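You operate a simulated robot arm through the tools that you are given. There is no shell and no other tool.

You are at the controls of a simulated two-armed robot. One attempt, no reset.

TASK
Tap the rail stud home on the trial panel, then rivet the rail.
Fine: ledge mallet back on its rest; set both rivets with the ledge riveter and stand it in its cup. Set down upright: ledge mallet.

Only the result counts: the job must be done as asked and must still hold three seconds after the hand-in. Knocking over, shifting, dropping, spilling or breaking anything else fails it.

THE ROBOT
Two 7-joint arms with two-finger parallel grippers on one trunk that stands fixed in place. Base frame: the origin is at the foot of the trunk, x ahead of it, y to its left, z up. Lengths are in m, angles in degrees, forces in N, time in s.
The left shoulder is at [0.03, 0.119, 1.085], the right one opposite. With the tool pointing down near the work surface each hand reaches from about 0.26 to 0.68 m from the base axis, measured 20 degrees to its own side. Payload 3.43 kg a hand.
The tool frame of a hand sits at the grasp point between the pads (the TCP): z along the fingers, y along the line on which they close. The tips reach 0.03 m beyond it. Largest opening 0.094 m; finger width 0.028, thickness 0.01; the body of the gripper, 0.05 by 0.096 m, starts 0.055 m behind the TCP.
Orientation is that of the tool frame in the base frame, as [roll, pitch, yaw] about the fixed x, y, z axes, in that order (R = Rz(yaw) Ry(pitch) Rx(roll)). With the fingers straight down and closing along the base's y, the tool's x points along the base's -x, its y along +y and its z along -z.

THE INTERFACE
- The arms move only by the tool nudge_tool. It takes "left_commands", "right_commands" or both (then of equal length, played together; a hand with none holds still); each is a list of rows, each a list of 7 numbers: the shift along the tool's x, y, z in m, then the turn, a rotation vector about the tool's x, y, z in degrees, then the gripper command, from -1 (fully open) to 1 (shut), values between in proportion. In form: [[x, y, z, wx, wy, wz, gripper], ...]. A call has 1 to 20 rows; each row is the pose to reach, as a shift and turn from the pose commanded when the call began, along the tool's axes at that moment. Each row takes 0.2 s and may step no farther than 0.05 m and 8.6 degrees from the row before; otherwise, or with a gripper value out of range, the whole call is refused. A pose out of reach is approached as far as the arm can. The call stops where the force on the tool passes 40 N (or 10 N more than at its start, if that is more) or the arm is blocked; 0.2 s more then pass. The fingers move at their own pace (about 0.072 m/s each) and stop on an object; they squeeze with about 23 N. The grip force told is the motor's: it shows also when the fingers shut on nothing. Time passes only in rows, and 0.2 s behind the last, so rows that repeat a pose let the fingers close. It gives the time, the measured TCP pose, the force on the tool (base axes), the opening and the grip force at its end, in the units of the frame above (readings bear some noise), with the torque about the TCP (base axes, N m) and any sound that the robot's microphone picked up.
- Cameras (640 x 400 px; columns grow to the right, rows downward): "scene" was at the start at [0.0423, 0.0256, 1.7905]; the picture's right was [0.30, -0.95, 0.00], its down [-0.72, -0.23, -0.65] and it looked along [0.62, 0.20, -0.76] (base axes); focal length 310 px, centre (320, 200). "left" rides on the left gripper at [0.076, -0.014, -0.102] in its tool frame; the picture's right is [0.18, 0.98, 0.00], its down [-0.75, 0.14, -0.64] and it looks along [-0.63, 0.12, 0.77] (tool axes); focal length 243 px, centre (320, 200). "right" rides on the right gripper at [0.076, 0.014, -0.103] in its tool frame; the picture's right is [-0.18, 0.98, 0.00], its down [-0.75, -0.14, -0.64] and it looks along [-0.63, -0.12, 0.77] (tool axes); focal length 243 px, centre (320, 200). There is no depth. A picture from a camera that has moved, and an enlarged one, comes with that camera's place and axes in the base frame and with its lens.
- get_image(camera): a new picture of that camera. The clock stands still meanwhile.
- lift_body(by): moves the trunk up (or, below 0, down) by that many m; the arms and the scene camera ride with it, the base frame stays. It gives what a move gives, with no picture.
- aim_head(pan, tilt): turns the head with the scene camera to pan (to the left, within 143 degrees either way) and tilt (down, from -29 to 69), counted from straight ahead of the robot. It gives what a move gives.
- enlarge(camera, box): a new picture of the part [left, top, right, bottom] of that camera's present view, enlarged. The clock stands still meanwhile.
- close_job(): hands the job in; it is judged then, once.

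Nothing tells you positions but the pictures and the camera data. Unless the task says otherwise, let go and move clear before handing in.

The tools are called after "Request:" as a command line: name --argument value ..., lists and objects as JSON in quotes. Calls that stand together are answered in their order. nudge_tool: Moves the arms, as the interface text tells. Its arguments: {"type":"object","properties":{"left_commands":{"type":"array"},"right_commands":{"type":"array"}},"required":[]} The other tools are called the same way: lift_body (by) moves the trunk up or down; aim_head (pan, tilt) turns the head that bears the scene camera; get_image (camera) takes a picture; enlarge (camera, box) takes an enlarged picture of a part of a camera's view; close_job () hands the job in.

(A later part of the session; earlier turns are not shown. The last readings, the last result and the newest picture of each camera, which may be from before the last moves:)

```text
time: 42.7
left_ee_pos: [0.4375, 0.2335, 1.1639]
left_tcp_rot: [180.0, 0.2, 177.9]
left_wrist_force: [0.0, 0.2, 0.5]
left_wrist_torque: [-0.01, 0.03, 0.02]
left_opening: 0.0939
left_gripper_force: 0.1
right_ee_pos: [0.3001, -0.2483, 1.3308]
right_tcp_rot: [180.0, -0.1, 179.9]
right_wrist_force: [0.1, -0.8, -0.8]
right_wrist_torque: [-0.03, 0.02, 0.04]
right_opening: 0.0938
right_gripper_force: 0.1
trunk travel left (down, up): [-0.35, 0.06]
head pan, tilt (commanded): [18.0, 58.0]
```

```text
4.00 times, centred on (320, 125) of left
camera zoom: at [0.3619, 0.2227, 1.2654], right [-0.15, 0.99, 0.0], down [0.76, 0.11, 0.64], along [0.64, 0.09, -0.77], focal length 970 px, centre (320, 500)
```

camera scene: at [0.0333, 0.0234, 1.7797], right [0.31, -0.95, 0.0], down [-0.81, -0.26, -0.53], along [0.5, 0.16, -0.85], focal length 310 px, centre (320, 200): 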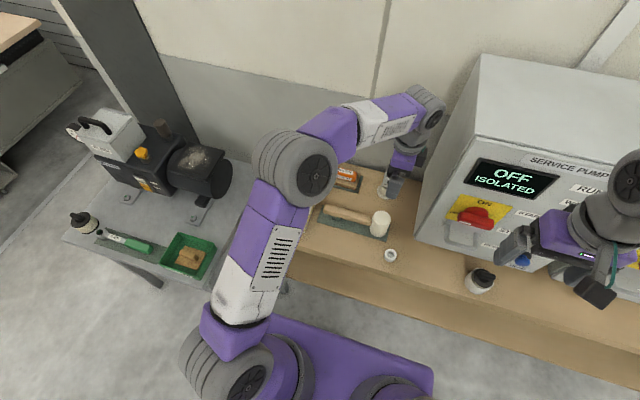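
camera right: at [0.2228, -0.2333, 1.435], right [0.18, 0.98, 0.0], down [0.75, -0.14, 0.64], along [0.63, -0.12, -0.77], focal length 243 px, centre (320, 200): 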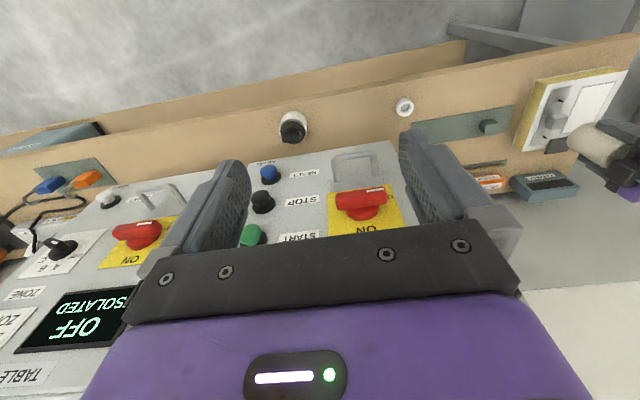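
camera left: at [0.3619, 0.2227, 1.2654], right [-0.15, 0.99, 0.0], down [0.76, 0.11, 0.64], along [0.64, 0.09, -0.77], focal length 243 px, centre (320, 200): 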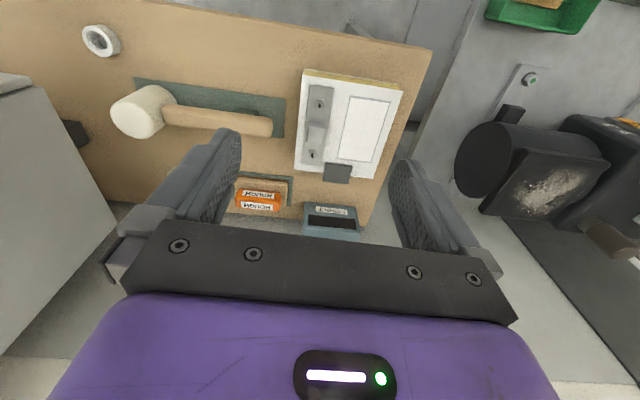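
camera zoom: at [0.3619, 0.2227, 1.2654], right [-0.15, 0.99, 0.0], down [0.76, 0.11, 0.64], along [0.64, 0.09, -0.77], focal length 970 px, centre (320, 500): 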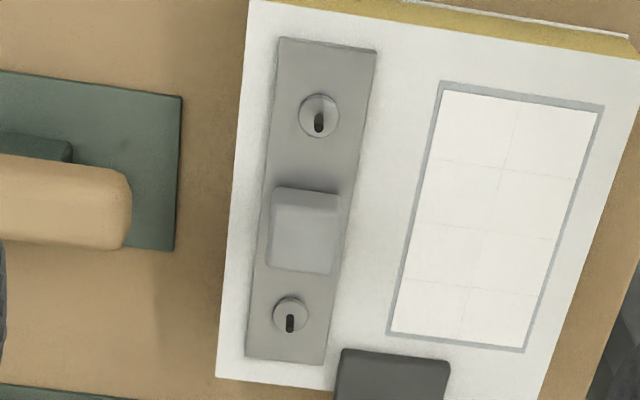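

The stud head sits on the rail, and both rivets (with mandrel pins) stand ready at about (0.484, 0.242) and (0.568, 0.242). Next I square the hand and tilt it 45° forward so it can reach the riveter's black grip at (0.693, −0.013).

Request:
nudge_tool --left_commands '[[-0.016, -0.032, -0.005, 0, 0, -0.6, -1], [-0.032, -0.064, -0.01, 0, 0, -1.2, -1], [-0.048, -0.096, -0.015, 0, 0, -1.8, -1], [-0.0647, -0.1278, -0.02, 0, 0, -2.1, -1], [-0.0647, -0.1278, -0.02, 0, 0, -2.1, -1]]'

Request:
nudge_tool --left_commands '[[-0.01, -0.02, 0.0, 0, -7.5, 0, -1], [-0.02, -0.04, 0.0, 0, -15, 0, -1], [-0.035, -0.06, 0.02, 0, -22.5, 0, -1], [-0.05, -0.08, 0.04, 0, -30, 0, -1], [-0.07, -0.1, 0.06, 0, -37.5, 0, -1], [-0.09, -0.115, 0.08, 0, -45, 0, -1], [-0.09, -0.115, 0.08, 0, -45, 0, -1]]'

Request:
get_image --camera "left"

Request:
get_image --camera "scene"

Request:
get_image --camera "right"

```text
time: 43.9
left_ee_pos: [0.4955, 0.1043, 1.1847]
left_tcp_rot: [-180.0, 0.2, 179.8]
left_wrist_force: [0.0, -0.4, -0.3]
left_wrist_torque: [0.0, 0.01, 0.01]
left_opening: 0.0941
left_gripper_force: 0.0
right_ee_pos: [0.2981, -0.2468, 1.3329]
right_tcp_rot: [-180.0, 0.0, -180.0]
right_wrist_force: [-0.5, 0.9, -0.1]
right_wrist_torque: [-0.05, 0.0, 0.02]
right_opening: 0.0939
right_gripper_force: 0.1
trunk travel left (down, up): [-0.35, 0.06]
head pan, tilt (commanded): [18.0, 58.0]
```

```text
time: 45.5
left_ee_pos: [0.5881, -0.0117, 1.1049]
left_tcp_rot: [-179.9, 45.3, 179.8]
left_wrist_force: [0.1, 0.1, 0.2]
left_wrist_torque: [0.01, -0.01, -0.05]
left_opening: 0.0941
left_gripper_force: 0.0
right_ee_pos: [0.2988, -0.2464, 1.3325]
right_tcp_rot: [179.9, 0.0, -180.0]
right_wrist_force: [-0.3, 0.8, -0.1]
right_wrist_torque: [-0.05, 0.0, -0.01]
right_opening: 0.094
right_gripper_force: 0.1
trunk travel left (down, up): [-0.35, 0.06]
head pan, tilt (commanded): [18.0, 58.0]
```

```text
taken
camera left: at [0.4603, -0.0255, 1.1205], right [-0.13, 0.98, -0.13], down [0.07, 0.14, 0.99], along [0.99, 0.11, -0.09], focal length 243 px, centre (320, 200)
```

left: 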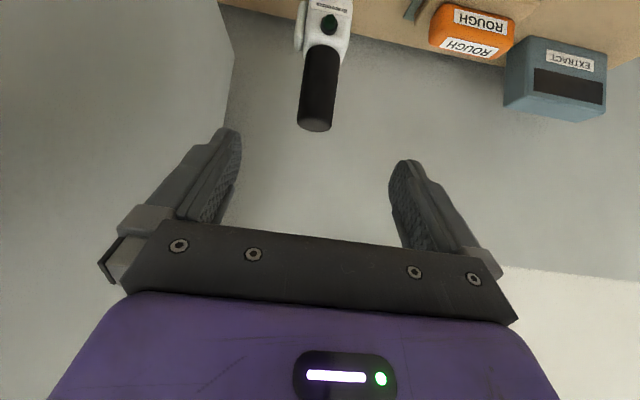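

```text
taken
camera scene: at [0.0337, 0.025, 1.7797], right [0.31, -0.95, 0.0], down [-0.81, -0.26, -0.53], along [0.5, 0.16, -0.85], focal length 310 px, centre (320, 200)
```

scene: 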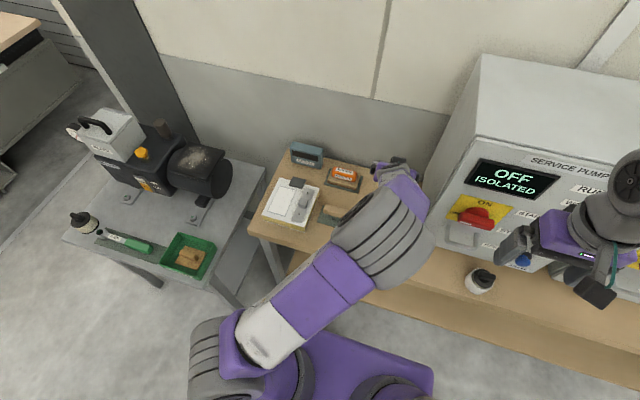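

```text
taken
camera right: at [0.2223, -0.2319, 1.4352], right [0.18, 0.98, 0.0], down [0.75, -0.14, 0.64], along [0.63, -0.12, -0.77], focal length 243 px, centre (320, 200)
```

right: 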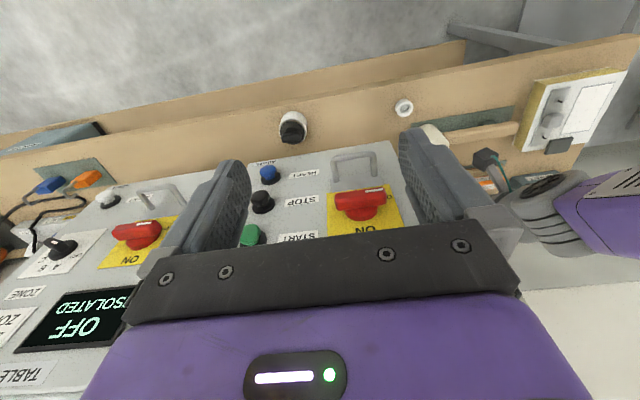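

The hand is tilted 45° and lined up behind the riveter's grip (axis y ≈ −0.0135). I advance along the fingers until the grip is between the pads.

Request:
nudge_tool --left_commands '[[0.001, -0.0005, 0.035, 0, 0, 0, -1], [0.002, -0.001, 0.07, 0, 0, 0, -1], [0.003, -0.0015, 0.1, 0, 0, 0, -1], [0.0035, -0.0015, 0.12, 0, 0, 0, -1]]'

Request:
get_image --camera "left"

Request:
enlarge --camera "scene" --box '[340, 120, 460, 240]'

Request:
enlarge --camera "right" --box '[400, 60, 600, 260]'

```text
time: 46.5
left_ee_pos: [0.6704, -0.0146, 1.0178]
left_tcp_rot: [-180.0, 45.2, 179.6]
left_wrist_force: [0.4, 0.5, -0.4]
left_wrist_torque: [0.0, 0.01, 0.0]
left_opening: 0.0941
left_gripper_force: 0.0
right_ee_pos: [0.2993, -0.247, 1.331]
right_tcp_rot: [-180.0, -0.2, 180.0]
right_wrist_force: [1.0, -0.1, 0.3]
right_wrist_torque: [-0.01, 0.0, 0.02]
right_opening: 0.0941
right_gripper_force: 0.0
trunk travel left (down, up): [-0.35, 0.06]
head pan, tilt (commanded): [18.0, 58.0]
```

```text
taken
camera left: at [0.5447, -0.0272, 1.034], right [-0.12, 0.98, -0.13], down [0.08, 0.14, 0.99], along [0.99, 0.11, -0.09], focal length 243 px, centre (320, 200)
```

left: 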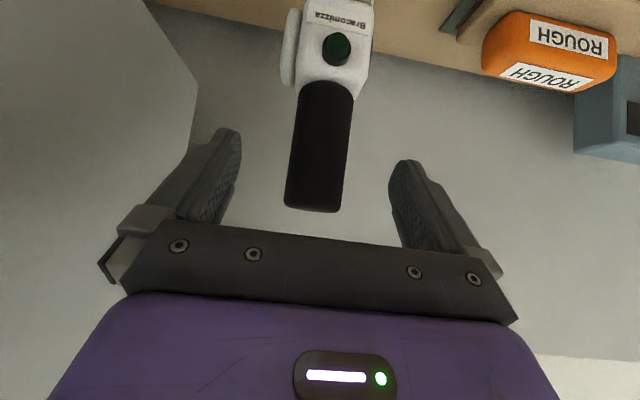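

```text
3.33 times, centred on (400, 180) of scene
camera zoom: at [0.0345, 0.0237, 1.7796], right [0.31, -0.95, 0.0], down [-0.81, -0.26, -0.53], along [0.5, 0.16, -0.85], focal length 1032 px, centre (53, 267)
```

zoom: 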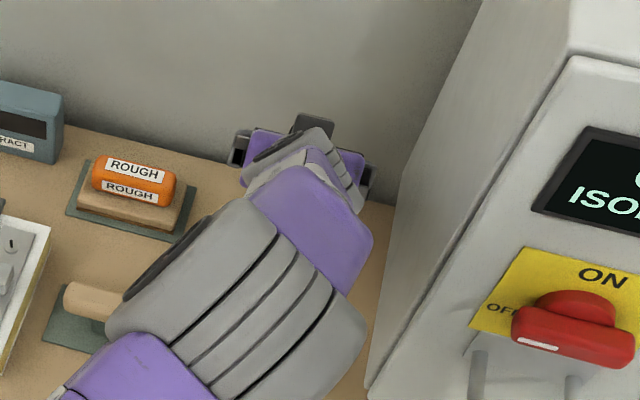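

```text
2.00 times, centred on (500, 160) of right
camera zoom: at [0.2229, -0.2329, 1.4348], right [0.18, 0.98, 0.0], down [0.75, -0.14, 0.64], along [0.63, -0.12, -0.77], focal length 485 px, centre (-40, 280)
```

zoom: 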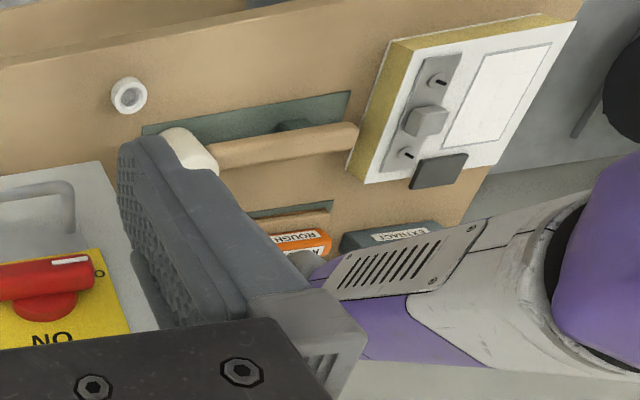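

The grip lies centrally between the open fingers. I advance the last 3 cm and close.

Request:
nudge_tool --left_commands '[[0, 0, 0.012, 0, 0, 0, -1], [0, 0, 0.024, 0, 0, 0, -1], [0, 0, 0.032, 0, 0, 0, -1], [0, 0, 0.032, 0, 0, 0, -1]]'

Request:
get_image --camera "left"

```text
time: 47.5
left_ee_pos: [0.6913, -0.0139, 0.9937]
left_tcp_rot: [179.9, 45.1, 179.8]
left_wrist_force: [0.1, -0.4, 0.3]
left_wrist_torque: [0.0, -0.02, 0.01]
left_opening: 0.0942
left_gripper_force: 0.0
right_ee_pos: [0.2998, -0.2471, 1.3314]
right_tcp_rot: [180.0, 0.1, -179.9]
right_wrist_force: [0.3, -0.1, -0.6]
right_wrist_torque: [0.0, 0.03, -0.01]
right_opening: 0.0939
right_gripper_force: 0.0
trunk travel left (down, up): [-0.35, 0.06]
head pan, tilt (commanded): [18.0, 58.0]
```

```text
taken
camera left: at [0.5656, -0.027, 1.0105], right [-0.13, 0.98, -0.13], down [0.08, 0.14, 0.99], along [0.99, 0.11, -0.09], focal length 243 px, centre (320, 200)
```

left: 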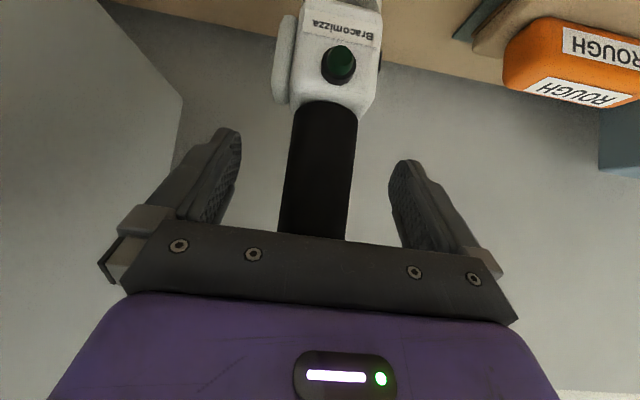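

The grip is between the pads, above the white body. I close the fingers.

Request:
nudge_tool --left_commands '[[0, 0, 0, 0, 0, 0, 0.0], [0, 0, 0, 0, 0, 0, 0.4], [0, 0, 0, 0, 0, 0, 1], [0, 0, 0, 0, 0, 0, 1], [0, 0, 0, 0, 0, 0, 1], [0, 0, 0, 0, 0, 0, 1]]'

Request:
get_image --camera "left"

```text
time: 48.9
left_ee_pos: [0.6917, -0.0142, 0.9943]
left_tcp_rot: [180.0, 45.2, 179.8]
left_wrist_force: [-0.2, -0.7, -0.3]
left_wrist_torque: [0.02, 0.02, -0.03]
left_opening: 0.04
left_gripper_force: 22.8
right_ee_pos: [0.2994, -0.2475, 1.3312]
right_tcp_rot: [-180.0, -0.1, 180.0]
right_wrist_force: [-0.5, 0.2, -0.4]
right_wrist_torque: [0.02, 0.0, 0.0]
right_opening: 0.094
right_gripper_force: 0.2
trunk travel left (down, up): [-0.35, 0.06]
head pan, tilt (commanded): [18.0, 58.0]
```

```text
taken
camera left: at [0.5658, -0.0272, 1.0107], right [-0.13, 0.98, -0.13], down [0.08, 0.14, 0.99], along [0.99, 0.11, -0.09], focal length 243 px, centre (320, 200)
```

left: 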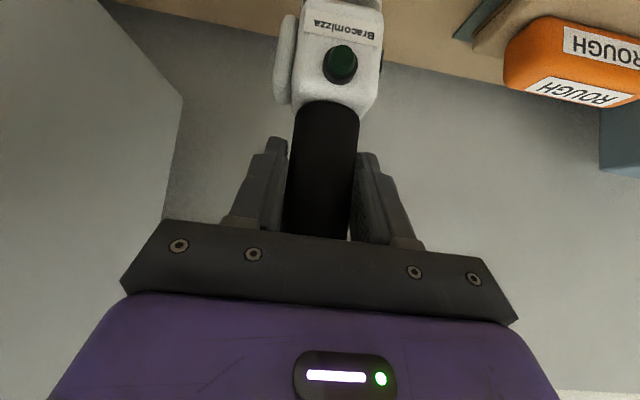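

The riveter is gripped (opening 0.040, 23 N). I lift it straight up, slowly at first, out of its cup.

Request:
nudge_tool --left_commands '[[-0.0071, 0, -0.007, 0, 0, 0, 1], [-0.0177, 0, -0.0176, 0, 0, 0, 1], [-0.0319, 0, -0.0317, 0, 0, 0, 1], [-0.0497, 0, -0.0493, 0, 0, 0, 1], [-0.0674, 0, -0.067, 0, 0, 0, 1], [-0.0852, 0, -0.0846, 0, 0, 0, 1], [-0.0852, 0, -0.0846, 0, 0, 0, 1]]'

Request:
get_image --camera "left"

Request:
enlarge --camera "scene" --box '[340, 100, 460, 220]'

Request:
get_image --camera "right"

```text
time: 50.5
left_ee_pos: [0.6913, -0.0155, 1.1112]
left_tcp_rot: [179.9, 45.1, 179.7]
left_wrist_force: [0.1, -0.1, -5.6]
left_wrist_torque: [-0.03, -0.02, 0.02]
left_opening: 0.0402
left_gripper_force: 22.9
right_ee_pos: [0.2998, -0.2469, 1.3313]
right_tcp_rot: [-180.0, -0.1, 180.0]
right_wrist_force: [-0.1, -0.4, 0.9]
right_wrist_torque: [0.02, 0.02, -0.01]
right_opening: 0.0941
right_gripper_force: 0.1
trunk travel left (down, up): [-0.35, 0.06]
head pan, tilt (commanded): [18.0, 58.0]
```

```text
taken
camera left: at [0.566, -0.0279, 1.129], right [-0.13, 0.98, -0.13], down [0.08, 0.14, 0.99], along [0.99, 0.11, -0.09], focal length 243 px, centre (320, 200)
```

left: 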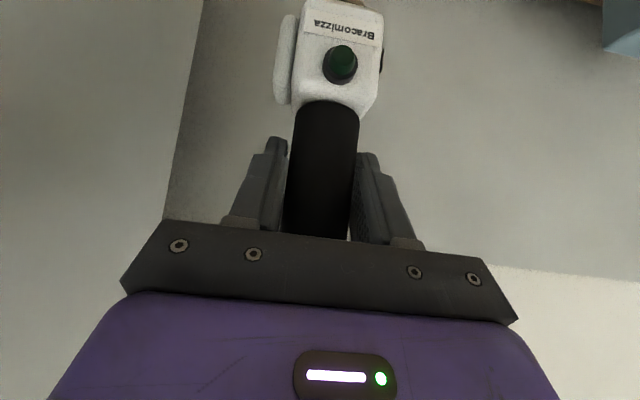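

```text
3.33 times, centred on (400, 160) of scene
camera zoom: at [0.0354, 0.0233, 1.7796], right [0.31, -0.95, 0.0], down [-0.81, -0.26, -0.53], along [0.5, 0.16, -0.85], focal length 1032 px, centre (53, 333)
```

zoom: 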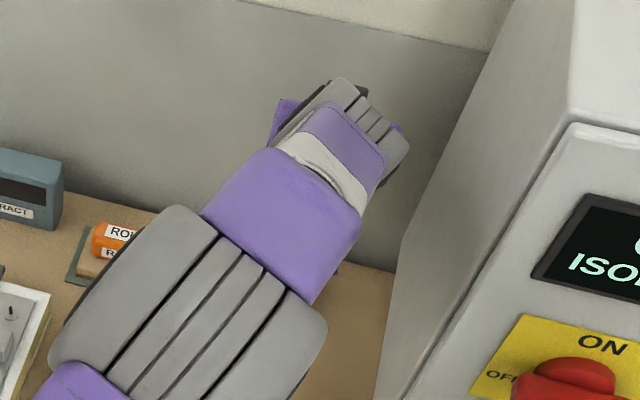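

```text
taken
camera right: at [0.2236, -0.2333, 1.4346], right [0.18, 0.98, 0.0], down [0.75, -0.14, 0.64], along [0.63, -0.12, -0.77], focal length 243 px, centre (320, 200)
```

right: 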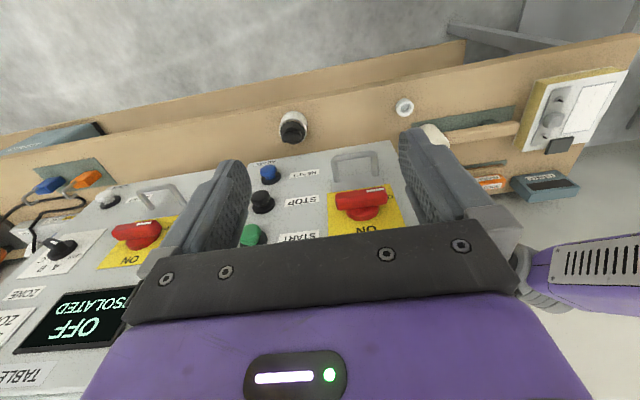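

The riveter is out of the cup, hanging vertically (0.57 kg). I carry it at this height to above the far rivet.

Request:
nudge_tool --left_commands '[[0.005, 0.015, -0.005, 0, 0, 0, 1], [0.015, 0.045, -0.015, 0, 0, 0, 1], [0.026, 0.08, -0.027, 0, 0, 0, 1], [0.038, 0.115, -0.039, 0, 0, 0, 1], [0.05, 0.15, -0.051, 0, 0, 0, 1], [0.062, 0.185, -0.063, 0, 0, 0, 1], [0.074, 0.218, -0.075, 0, 0, 0, 1], [0.083, 0.243, -0.084, 0, 0, 0, 1], [0.0874, 0.256, -0.088, 0, 0, 0, 1], [0.0874, 0.256, -0.088, 0, 0, 0, 1]]'

Request:
get_image --camera "left"

Request:
get_image --camera "scene"

Request:
get_image --camera "right"

```text
time: 52.7
left_ee_pos: [0.5703, 0.2419, 1.1157]
left_tcp_rot: [-180.0, 45.1, 179.7]
left_wrist_force: [-0.4, 0.0, -4.8]
left_wrist_torque: [0.0, 0.04, -0.01]
left_opening: 0.0399
left_gripper_force: 23.0
right_ee_pos: [0.2996, -0.2465, 1.3307]
right_tcp_rot: [179.9, -0.1, -179.9]
right_wrist_force: [-0.3, 0.0, -0.1]
right_wrist_torque: [-0.01, 0.01, 0.0]
right_opening: 0.094
right_gripper_force: 0.1
trunk travel left (down, up): [-0.35, 0.06]
head pan, tilt (commanded): [18.0, 58.0]
```

```text
taken
camera left: at [0.4441, 0.2293, 1.1322], right [-0.12, 0.98, -0.13], down [0.08, 0.14, 0.99], along [0.99, 0.11, -0.09], focal length 243 px, centre (320, 200)
```

left: 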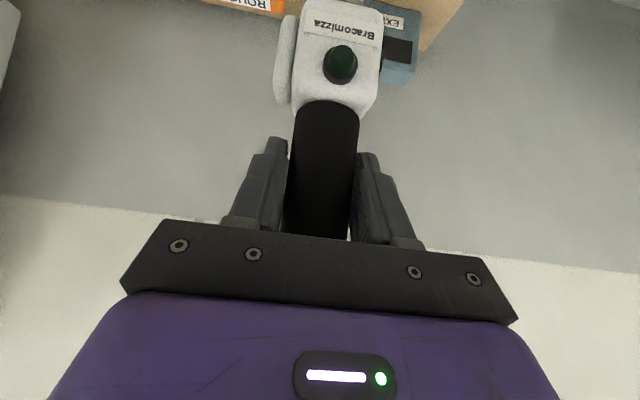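

```text
taken
camera scene: at [0.0347, 0.0234, 1.7796], right [0.31, -0.95, 0.0], down [-0.81, -0.26, -0.53], along [0.5, 0.16, -0.85], focal length 310 px, centre (320, 200)
```

scene: 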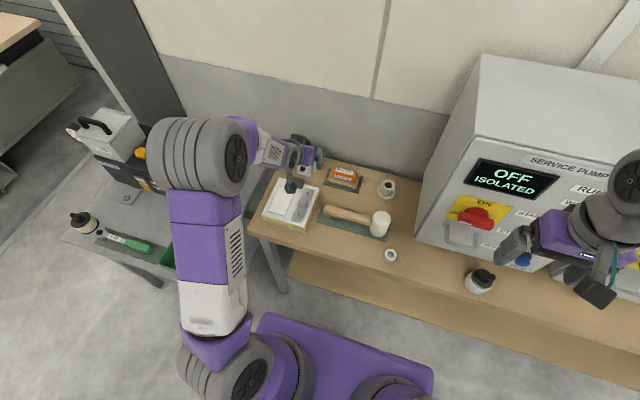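

```text
taken
camera right: at [0.2231, -0.2332, 1.4347], right [0.18, 0.98, 0.0], down [0.75, -0.14, 0.64], along [0.63, -0.12, -0.77], focal length 243 px, centre (320, 200)
```

right: 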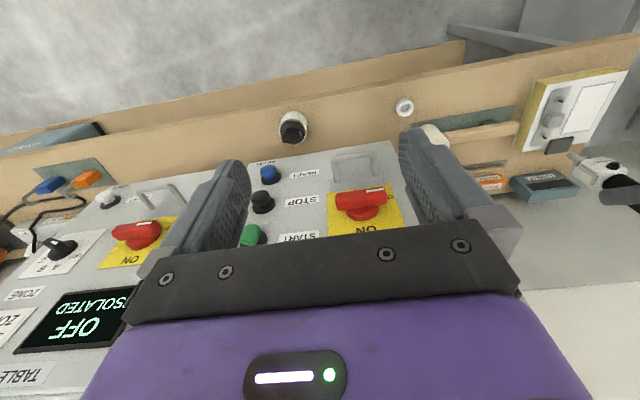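

The riveter hangs above the far rivet, and its nose is visible in the right camera. I zoom both views to measure nose position.

Request:
enlarge --camera "right" --box '[520, 80, 640, 220]'

Request:
enlarge --camera "scene" --box '[260, 130, 350, 230]'

```text
2.86 times, centred on (580, 150) of right
camera zoom: at [0.2231, -0.2332, 1.4347], right [0.18, 0.98, 0.0], down [0.75, -0.14, 0.64], along [0.63, -0.12, -0.77], focal length 693 px, centre (-423, 343)
```

zoom: 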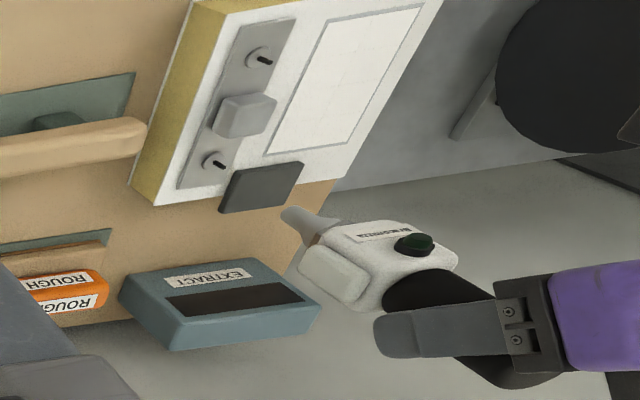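

```text
4.00 times, centred on (305, 180) of scene
camera zoom: at [0.0347, 0.0234, 1.7796], right [0.31, -0.95, 0.0], down [-0.81, -0.26, -0.53], along [0.5, 0.16, -0.85], focal length 1239 px, centre (380, 280)
```

zoom: 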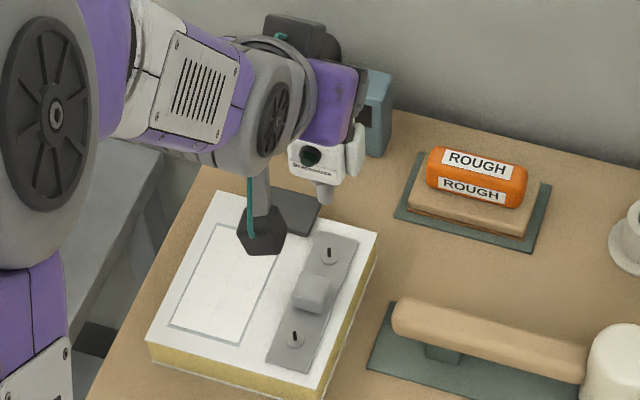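

The nose tip measures roughly (0.571, 0.244, 0.972), about 4 mm beyond the rivet in x. I correct that and lower until the nose is about 15 mm above the mandrel for a close check.

Request:
nudge_tool --left_commands '[[0.0115, 0, 0.0097, 0, 0, 0, 1], [0.023, -0.0005, 0.0195, 0, 0, 0, 1], [0.0344, -0.0005, 0.0292, 0, 0, 0, 1], [0.0344, -0.0005, 0.0292, 0, 0, 0, 1]]'

Request:
enlarge --camera "right" --box '[530, 80, 600, 150]'

Request:
enlarge --camera "scene" --box '[280, 170, 340, 220]'

```text
time: 53.7
left_ee_pos: [0.5657, 0.243, 1.0703]
left_tcp_rot: [-180.0, 45.1, 179.6]
left_wrist_force: [-0.9, 0.4, -5.0]
left_wrist_torque: [0.0, 0.04, 0.0]
left_opening: 0.04
left_gripper_force: 22.8
right_ee_pos: [0.3, -0.2464, 1.3327]
right_tcp_rot: [180.0, -0.1, 180.0]
right_wrist_force: [-0.3, 0.3, -0.1]
right_wrist_torque: [0.0, 0.02, -0.02]
right_opening: 0.0942
right_gripper_force: 0.0
trunk travel left (down, up): [-0.35, 0.06]
head pan, tilt (commanded): [18.0, 58.0]
```

```text
5.71 times, centred on (565, 115) of right
camera zoom: at [0.2228, -0.2331, 1.4348], right [0.18, 0.98, 0.0], down [0.75, -0.14, 0.64], along [0.63, -0.12, -0.77], focal length 1386 px, centre (-1080, 686)
```

zoom: 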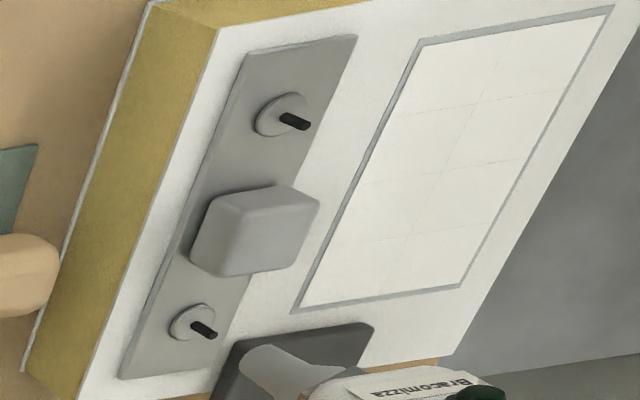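

```text
8.00 times, centred on (310, 195) of scene
camera zoom: at [0.0344, 0.0235, 1.7796], right [0.31, -0.95, 0.0], down [-0.81, -0.26, -0.53], along [0.5, 0.16, -0.85], focal length 2478 px, centre (400, 240)
```

zoom: 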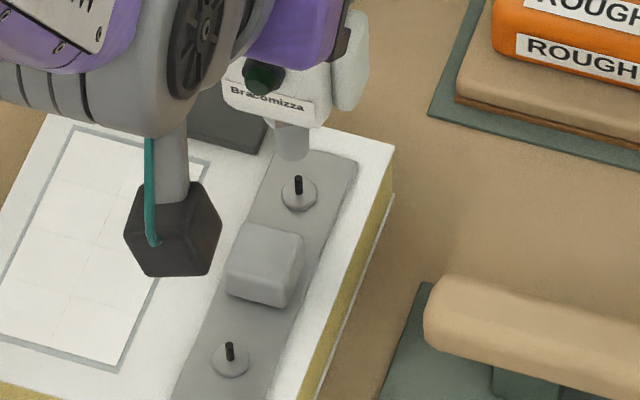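

Both views show the nose close above the far rivet. I zoom in further on each to measure the offset accurately.

Request:
enlarge --camera "right" --box '[545, 125, 580, 150]'

Request:
enlarge --camera "scene" --box '[298, 180, 318, 200]'

```text
16.00 times, centred on (562, 138) of right
camera zoom: at [0.2228, -0.2331, 1.4348], right [0.18, 0.98, 0.0], down [0.75, -0.14, 0.64], along [0.63, -0.12, -0.77], focal length 3882 px, centre (-3560, 1200)
```

zoom: 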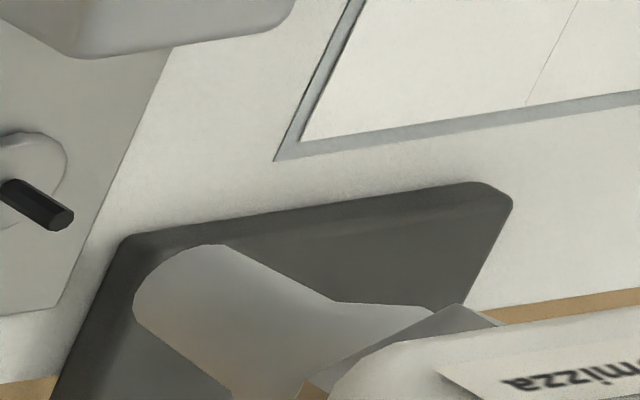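

```text
16.00 times, centred on (308, 190) of scene
camera zoom: at [0.0344, 0.0235, 1.7796], right [0.31, -0.95, 0.0], down [-0.81, -0.26, -0.53], along [0.5, 0.16, -0.85], focal length 4955 px, centre (512, 360)
```

zoom: 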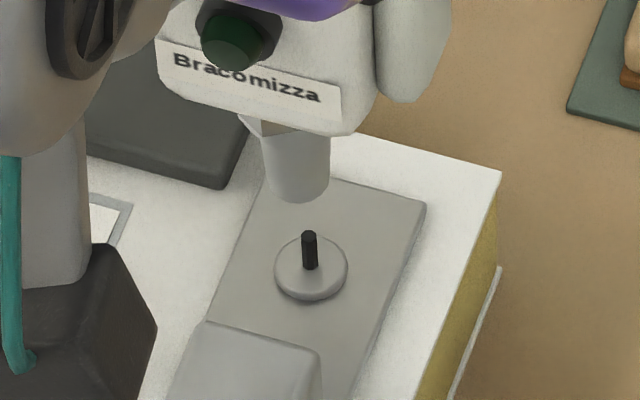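

The measurement gives the nose about 2 mm too far in +y, aligned in x, and 34 mm above the rivet flange (pin about 13 mm tall). I correct y and descend 18 mm to just above the pin.

Request:
nudge_tool --left_commands '[[0.0, -0.002, 0.0, 0, 0, 0, 1], [0.0064, -0.002, 0.0063, 0, 0, 0, 1], [0.0127, -0.002, 0.0127, 0, 0, 0, 1], [0.0127, -0.002, 0.0127, 0, 0, 0, 1]]'

Request:
enlarge --camera "right" --box '[530, 115, 570, 145]'

Request:
enlarge --camera "scene" --box '[298, 180, 318, 200]'

```text
time: 54.7
left_ee_pos: [0.5661, 0.2395, 1.0503]
left_tcp_rot: [179.9, 45.2, 179.7]
left_wrist_force: [-0.4, -0.3, -4.6]
left_wrist_torque: [-0.02, 0.03, 0.01]
left_opening: 0.04
left_gripper_force: 22.8
right_ee_pos: [0.3002, -0.2467, 1.3304]
right_tcp_rot: [-179.9, -0.1, -180.0]
right_wrist_force: [0.5, 0.1, -0.5]
right_wrist_torque: [-0.01, 0.0, -0.01]
right_opening: 0.094
right_gripper_force: 0.1
trunk travel left (down, up): [-0.35, 0.06]
head pan, tilt (commanded): [18.0, 58.0]
```

```text
13.33 times, centred on (550, 130) of right
camera zoom: at [0.2228, -0.2331, 1.4348], right [0.18, 0.98, 0.0], down [0.75, -0.14, 0.64], along [0.63, -0.12, -0.77], focal length 3235 px, centre (-2747, 1133)
```

zoom: 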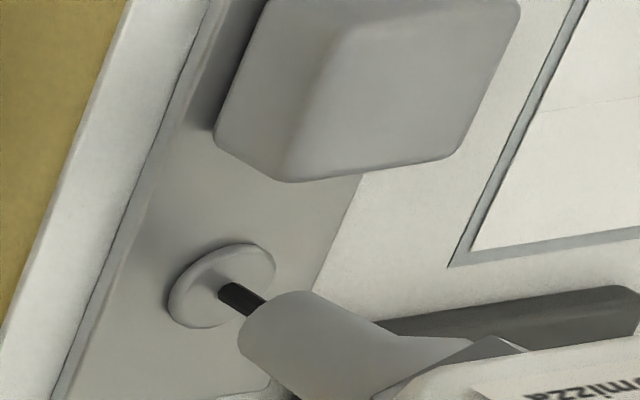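

```text
16.00 times, centred on (308, 190) of scene
camera zoom: at [0.0344, 0.0236, 1.7796], right [0.31, -0.95, 0.0], down [-0.81, -0.26, -0.53], along [0.5, 0.16, -0.85], focal length 4955 px, centre (512, 360)
```

zoom: 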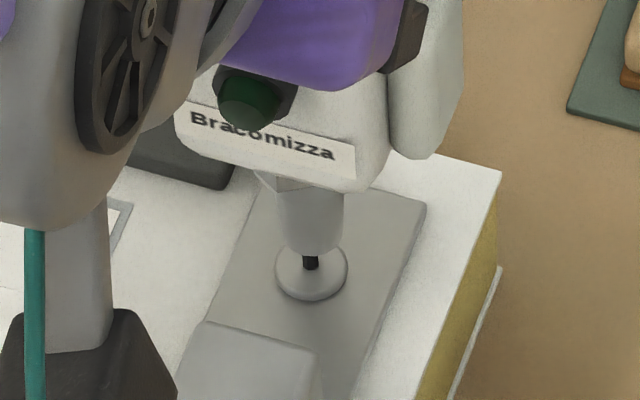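

The nose is now centred over the pin to within about 1 mm and just above it. I descend slowly, watching the force.

Request:
nudge_tool --left_commands '[[0.0014, 0.0005, 0.0014, 0, 0, 0, 1], [0.0028, 0.0005, 0.0028, 0, 0, 0, 1], [0.0042, 0.0005, 0.0042, 0, 0, 0, 1], [0.0057, 0.0005, 0.0057, 0, 0, 0, 1], [0.0057, 0.0005, 0.0057, 0, 0, 0, 1]]'

Request:
enlarge --camera "right" --box '[530, 115, 570, 145]'

Request:
enlarge --camera "scene" --box '[298, 180, 318, 200]'

```text
time: 55.9
left_ee_pos: [0.5653, 0.24, 1.0432]
left_tcp_rot: [-179.9, 45.1, 179.7]
left_wrist_force: [-1.4, 0.9, -6.8]
left_wrist_torque: [0.0, 0.06, 0.01]
left_opening: 0.0398
left_gripper_force: 23.7
right_ee_pos: [0.299, -0.2471, 1.3306]
right_tcp_rot: [-179.9, -0.1, 180.0]
right_wrist_force: [-0.8, -0.3, -0.5]
right_wrist_torque: [0.03, 0.0, -0.02]
right_opening: 0.094
right_gripper_force: 0.0
trunk travel left (down, up): [-0.35, 0.06]
head pan, tilt (commanded): [18.0, 58.0]
```

```text
13.33 times, centred on (550, 130) of right
camera zoom: at [0.223, -0.233, 1.4348], right [0.18, 0.98, 0.0], down [0.75, -0.14, 0.64], along [0.63, -0.12, -0.77], focal length 3235 px, centre (-2747, 1133)
```

zoom: 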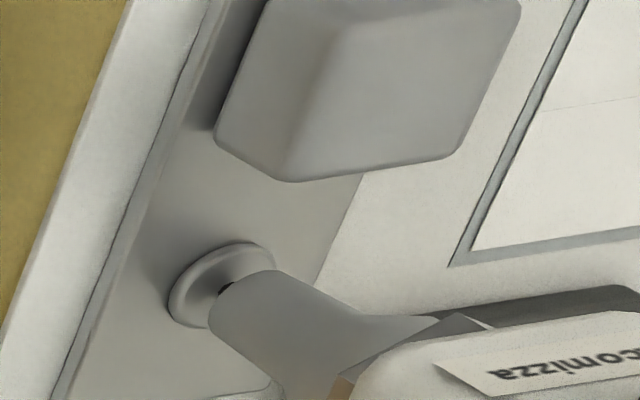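

```text
16.00 times, centred on (308, 190) of scene
camera zoom: at [0.0346, 0.0236, 1.7796], right [0.31, -0.95, 0.0], down [-0.81, -0.26, -0.53], along [0.5, 0.16, -0.85], focal length 4955 px, centre (512, 360)
```

zoom: 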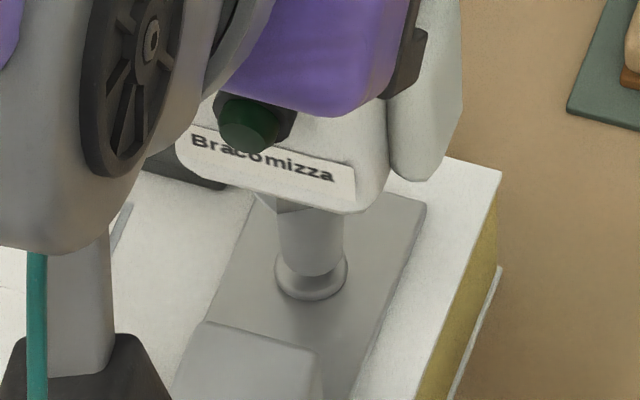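

The pin slides up into the nose freely. I continue down to seat the nose on the rivet flange.

Request:
nudge_tool --left_commands '[[0.0014, 0, 0.0014, 0, 0, 0, 1], [0.0028, 0, 0.0028, 0, 0, 0, 1], [0.0042, 0, 0.0042, 0, 0, 0, 1], [0.005, 0, 0.005, 0, 0, 0, 1], [0.0057, 0, 0.0057, 0, 0, 0, 1]]'

Request:
enlarge --camera "right" --box '[530, 115, 570, 145]'

Request:
enlarge --camera "scene" --box '[298, 180, 318, 200]'

```text
time: 57.1
left_ee_pos: [0.5668, 0.2404, 1.0381]
left_tcp_rot: [179.9, 45.5, 179.6]
left_wrist_force: [-1.6, -1.4, 9.2]
left_wrist_torque: [-0.08, 0.18, -0.01]
left_opening: 0.0399
left_gripper_force: 22.9
right_ee_pos: [0.2984, -0.2476, 1.3318]
right_tcp_rot: [180.0, -0.2, 179.9]
right_wrist_force: [-0.2, -0.6, 0.2]
right_wrist_torque: [-0.01, -0.01, -0.02]
right_opening: 0.0941
right_gripper_force: 0.0
trunk travel left (down, up): [-0.35, 0.06]
head pan, tilt (commanded): [18.0, 58.0]
```

```text
13.33 times, centred on (550, 130) of right
camera zoom: at [0.2215, -0.2336, 1.4351], right [0.18, 0.98, 0.0], down [0.75, -0.14, 0.64], along [0.63, -0.12, -0.77], focal length 3235 px, centre (-2747, 1133)
```

zoom: 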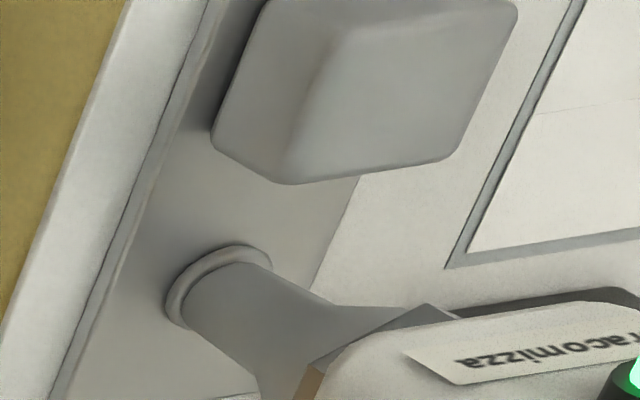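

```text
16.00 times, centred on (308, 190) of scene
camera zoom: at [0.0328, 0.0228, 1.7798], right [0.31, -0.95, 0.0], down [-0.81, -0.26, -0.53], along [0.5, 0.16, -0.85], focal length 4955 px, centre (512, 360)
```

zoom: 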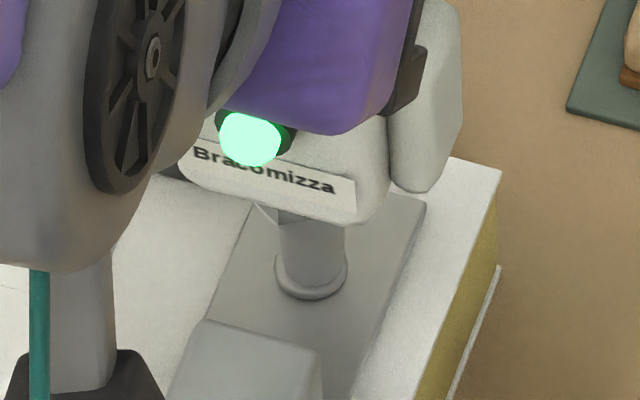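

The nose is seated on the flange with about 14 N, and the green lamp has lit. I hold still and watch for the setting.

Request:
nudge_tool --left_commands '[[0, 0, 0, 0, 0, 0, 1], [0, 0, 0, 0, 0, 0, 1], [0, 0, 0, 0, 0, 0, 1], [0, 0, 0, 0, 0, 0, 1], [0, 0, 0, 0, 0, 0, 1]]'

Request:
enlarge --camera "scene" --box '[290, 170, 330, 210]'

Request:
get_image --camera "left"

```text
time: 58.3
left_ee_pos: [0.5667, 0.2398, 1.0366]
left_tcp_rot: [179.8, 45.4, 179.7]
left_wrist_force: [3.7, 0.3, 17.5]
left_wrist_torque: [0.03, -0.41, 0.0]
left_opening: 0.0399
left_gripper_force: 23.0
right_ee_pos: [0.2983, -0.2483, 1.3325]
right_tcp_rot: [-179.9, 0.0, -180.0]
right_wrist_force: [0.7, 0.1, 0.3]
right_wrist_torque: [0.01, 0.01, -0.02]
right_opening: 0.094
right_gripper_force: 0.0
trunk travel left (down, up): [-0.35, 0.06]
head pan, tilt (commanded): [18.0, 58.0]
```

```text
10.00 times, centred on (310, 190) of scene
camera zoom: at [0.0325, 0.0225, 1.7798], right [0.31, -0.95, 0.0], down [-0.81, -0.26, -0.53], along [0.5, 0.16, -0.85], focal length 3097 px, centre (420, 300)
```

zoom: 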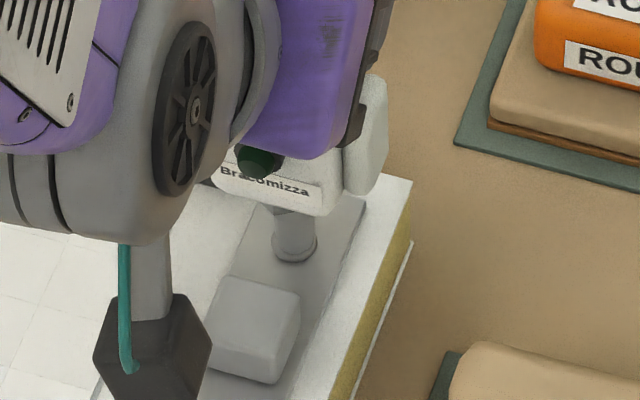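

```text
taken
camera left: at [0.4401, 0.2269, 1.0532], right [-0.12, 0.98, -0.13], down [0.07, 0.14, 0.99], along [0.99, 0.11, -0.09], focal length 243 px, centre (320, 200)
```

left: 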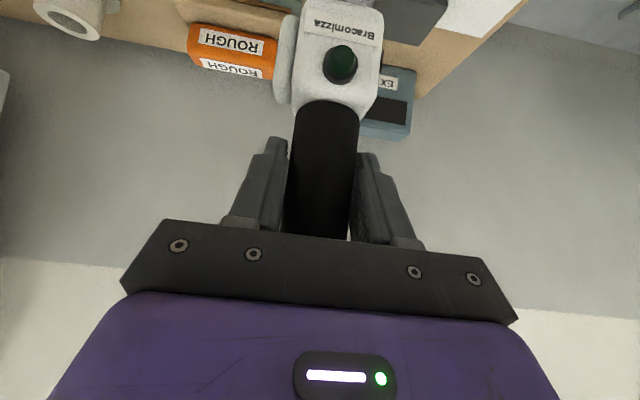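

The lamp has gone out again, so the cycle seems finished. I lift straight up and inspect the rivet.

Request:
nudge_tool --left_commands '[[-0.0035, 0, -0.0035, 0, 0, 0, 1], [-0.0142, 0, -0.0141, 0, 0, 0, 1], [-0.0284, 0, -0.0282, 0, 0, 0, 1], [-0.0319, 0, -0.0317, 0, 0, 0, 1], [-0.0319, 0, -0.0317, 0, 0, 0, 1]]'

Request:
enlarge --camera "scene" --box '[290, 175, 330, 215]'

Request:
enlarge --camera "right" --box '[530, 80, 600, 150]'

```text
time: 59.5
left_ee_pos: [0.5653, 0.2407, 1.0795]
left_tcp_rot: [180.0, 45.1, 179.7]
left_wrist_force: [-1.4, -0.2, -5.4]
left_wrist_torque: [-0.01, -0.01, 0.0]
left_opening: 0.0401
left_gripper_force: 22.9
right_ee_pos: [0.2995, -0.2463, 1.331]
right_tcp_rot: [-180.0, -0.1, -180.0]
right_wrist_force: [-0.4, -0.7, 0.1]
right_wrist_torque: [0.01, 0.0, 0.0]
right_opening: 0.0943
right_gripper_force: 0.1
trunk travel left (down, up): [-0.35, 0.06]
head pan, tilt (commanded): [18.0, 58.0]
```

```text
10.00 times, centred on (310, 195) of scene
camera zoom: at [0.0345, 0.0235, 1.7796], right [0.31, -0.95, 0.0], down [-0.81, -0.26, -0.53], along [0.5, 0.16, -0.85], focal length 3097 px, centre (420, 250)
```

zoom: 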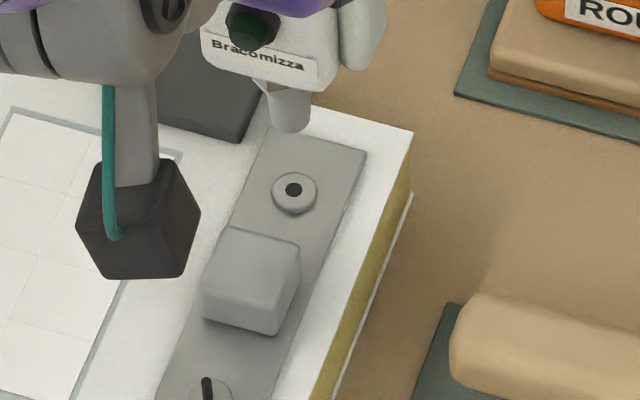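

```text
5.71 times, centred on (565, 115) of right
camera zoom: at [0.2229, -0.2331, 1.4348], right [0.18, 0.98, 0.0], down [0.75, -0.14, 0.64], along [0.63, -0.12, -0.77], focal length 1386 px, centre (-1080, 686)
```

zoom: 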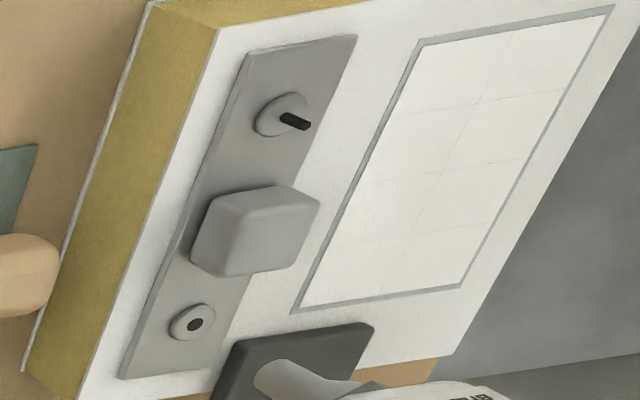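

The far rivet is set – its pin is gone. I now move 85 mm toward me to the near rivet, lifting slightly over the stud.

Request:
nudge_tool --left_commands '[[-0.0071, 0, -0.0071, 0, 0, 0, 1], [0.008, 0, -0.0222, 0, 0, 0, 1], [0.023, 0, -0.0373, 0, 0, 0, 1], [0.038, 0, -0.0524, 0, 0, 0, 1], [0.053, 0, -0.0675, 0, 0, 0, 1], [0.053, 0, -0.0675, 0, 0, 0, 1], [0.053, 0, -0.0675, 0, 0, 0, 1]]'

Request:
enlarge --camera "scene" --box '[280, 180, 330, 230]'

Request:
enlarge --camera "right" --box '[530, 60, 600, 130]'

```text
time: 61.1
left_ee_pos: [0.4796, 0.2429, 1.0906]
left_tcp_rot: [-179.9, 45.3, 179.7]
left_wrist_force: [-0.4, -0.5, -5.5]
left_wrist_torque: [0.0, 0.02, -0.02]
left_opening: 0.0398
left_gripper_force: 22.8
right_ee_pos: [0.3, -0.2467, 1.3316]
right_tcp_rot: [180.0, -0.1, 180.0]
right_wrist_force: [-0.3, 0.8, -0.2]
right_wrist_torque: [-0.02, 0.02, -0.02]
right_opening: 0.094
right_gripper_force: 0.0
trunk travel left (down, up): [-0.35, 0.06]
head pan, tilt (commanded): [18.0, 58.0]
```

```text
8.00 times, centred on (305, 205) of scene
camera zoom: at [0.0341, 0.0238, 1.7796], right [0.31, -0.95, 0.0], down [-0.81, -0.26, -0.53], along [0.5, 0.16, -0.85], focal length 2478 px, centre (440, 160)
```

zoom: 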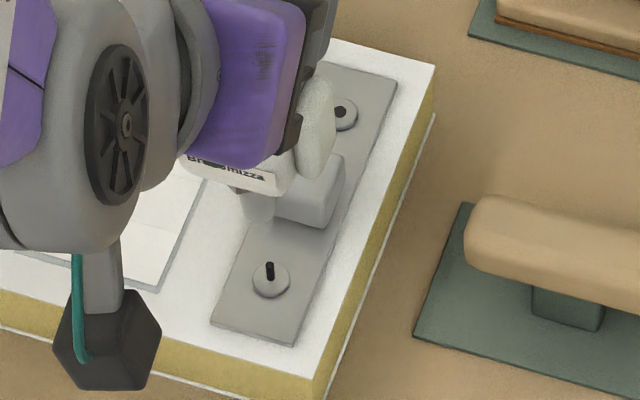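

```text
5.71 times, centred on (565, 95) of right
camera zoom: at [0.2226, -0.2329, 1.4349], right [0.18, 0.98, 0.0], down [0.75, -0.14, 0.64], along [0.63, -0.12, -0.77], focal length 1386 px, centre (-1080, 800)
```

zoom: 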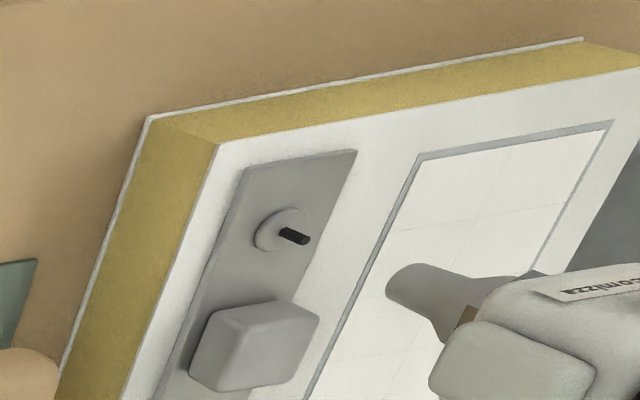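

The nose is above the near rivet region. I zoom both views to measure the offset.

Request:
enlarge --camera "scene" --box '[288, 198, 308, 218]'

Request:
enlarge --camera "right" --box '[548, 88, 588, 118]'

```text
16.00 times, centred on (298, 208) of scene
camera zoom: at [0.0341, 0.0238, 1.7796], right [0.31, -0.95, 0.0], down [-0.81, -0.26, -0.53], along [0.5, 0.16, -0.85], focal length 4955 px, centre (672, 72)
```

zoom: 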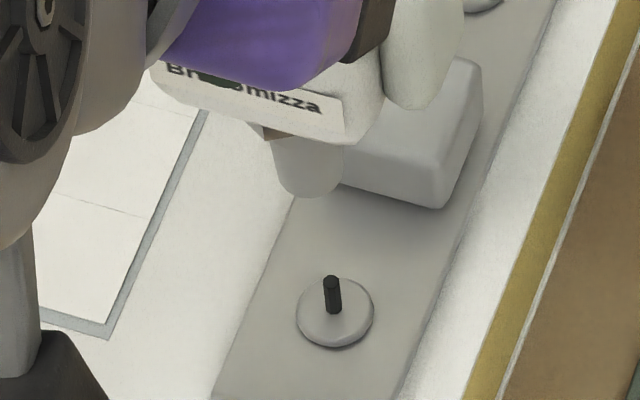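

```text
13.33 times, centred on (568, 103) of right
camera zoom: at [0.2226, -0.2329, 1.4349], right [0.18, 0.98, 0.0], down [0.75, -0.14, 0.64], along [0.63, -0.12, -0.77], focal length 3235 px, centre (-2987, 1493)
```

zoom: 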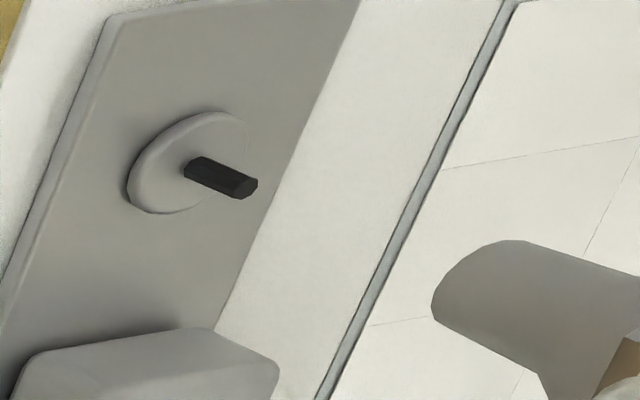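

The nose reads about 2 mm high in y at 57 mm above the near rivet. I apply a partial correction, descend 35 mm, and measure again at closer range.

Request:
nudge_tool --left_commands '[[0.0083, -0.001, 0.0082, 0, 0, 0, 1], [0.0165, -0.001, 0.0165, 0, 0, 0, 1], [0.0248, -0.001, 0.0247, 0, 0, 0, 1], [0.0248, -0.001, 0.0247, 0, 0, 0, 1], [0.0248, -0.001, 0.0247, 0, 0, 0, 1]]'

Request:
enlarge --camera "scene" --box '[288, 202, 308, 222]'

Request:
enlarge --camera "right" --box '[540, 85, 580, 115]'

```text
time: 62.3
left_ee_pos: [0.4817, 0.2403, 1.0549]
left_tcp_rot: [-180.0, 45.0, 179.8]
left_wrist_force: [0.1, 0.1, -5.4]
left_wrist_torque: [0.0, 0.02, 0.0]
left_opening: 0.0397
left_gripper_force: 22.6
right_ee_pos: [0.3007, -0.2479, 1.3322]
right_tcp_rot: [180.0, -0.2, 180.0]
right_wrist_force: [-0.3, -0.3, -0.5]
right_wrist_torque: [0.0, 0.05, -0.03]
right_opening: 0.0943
right_gripper_force: 0.3
trunk travel left (down, up): [-0.35, 0.06]
head pan, tilt (commanded): [18.0, 58.0]
```

```text
16.00 times, centred on (298, 212) of scene
camera zoom: at [0.0348, 0.0236, 1.7796], right [0.31, -0.95, 0.0], down [-0.81, -0.26, -0.53], along [0.5, 0.16, -0.85], focal length 4955 px, centre (672, 8)
```

zoom: 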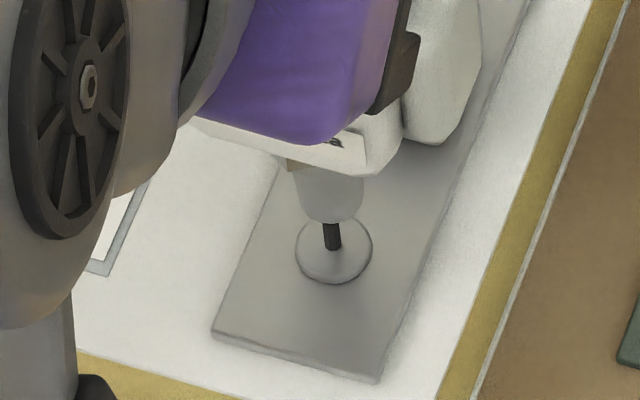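

```text
13.33 times, centred on (560, 100) of right
camera zoom: at [0.2231, -0.233, 1.4348], right [0.18, 0.98, 0.0], down [0.75, -0.14, 0.64], along [0.63, -0.12, -0.77], focal length 3235 px, centre (-2880, 1533)
```

zoom: 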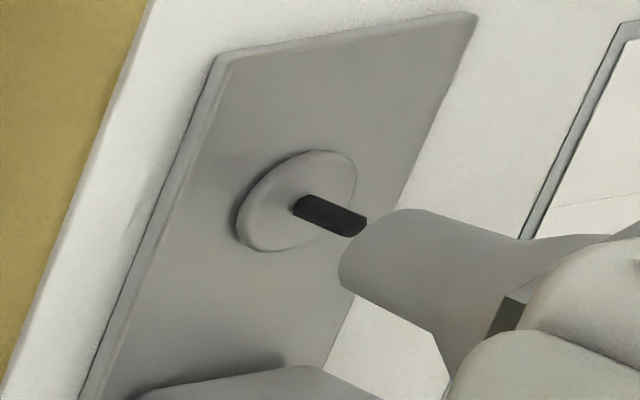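

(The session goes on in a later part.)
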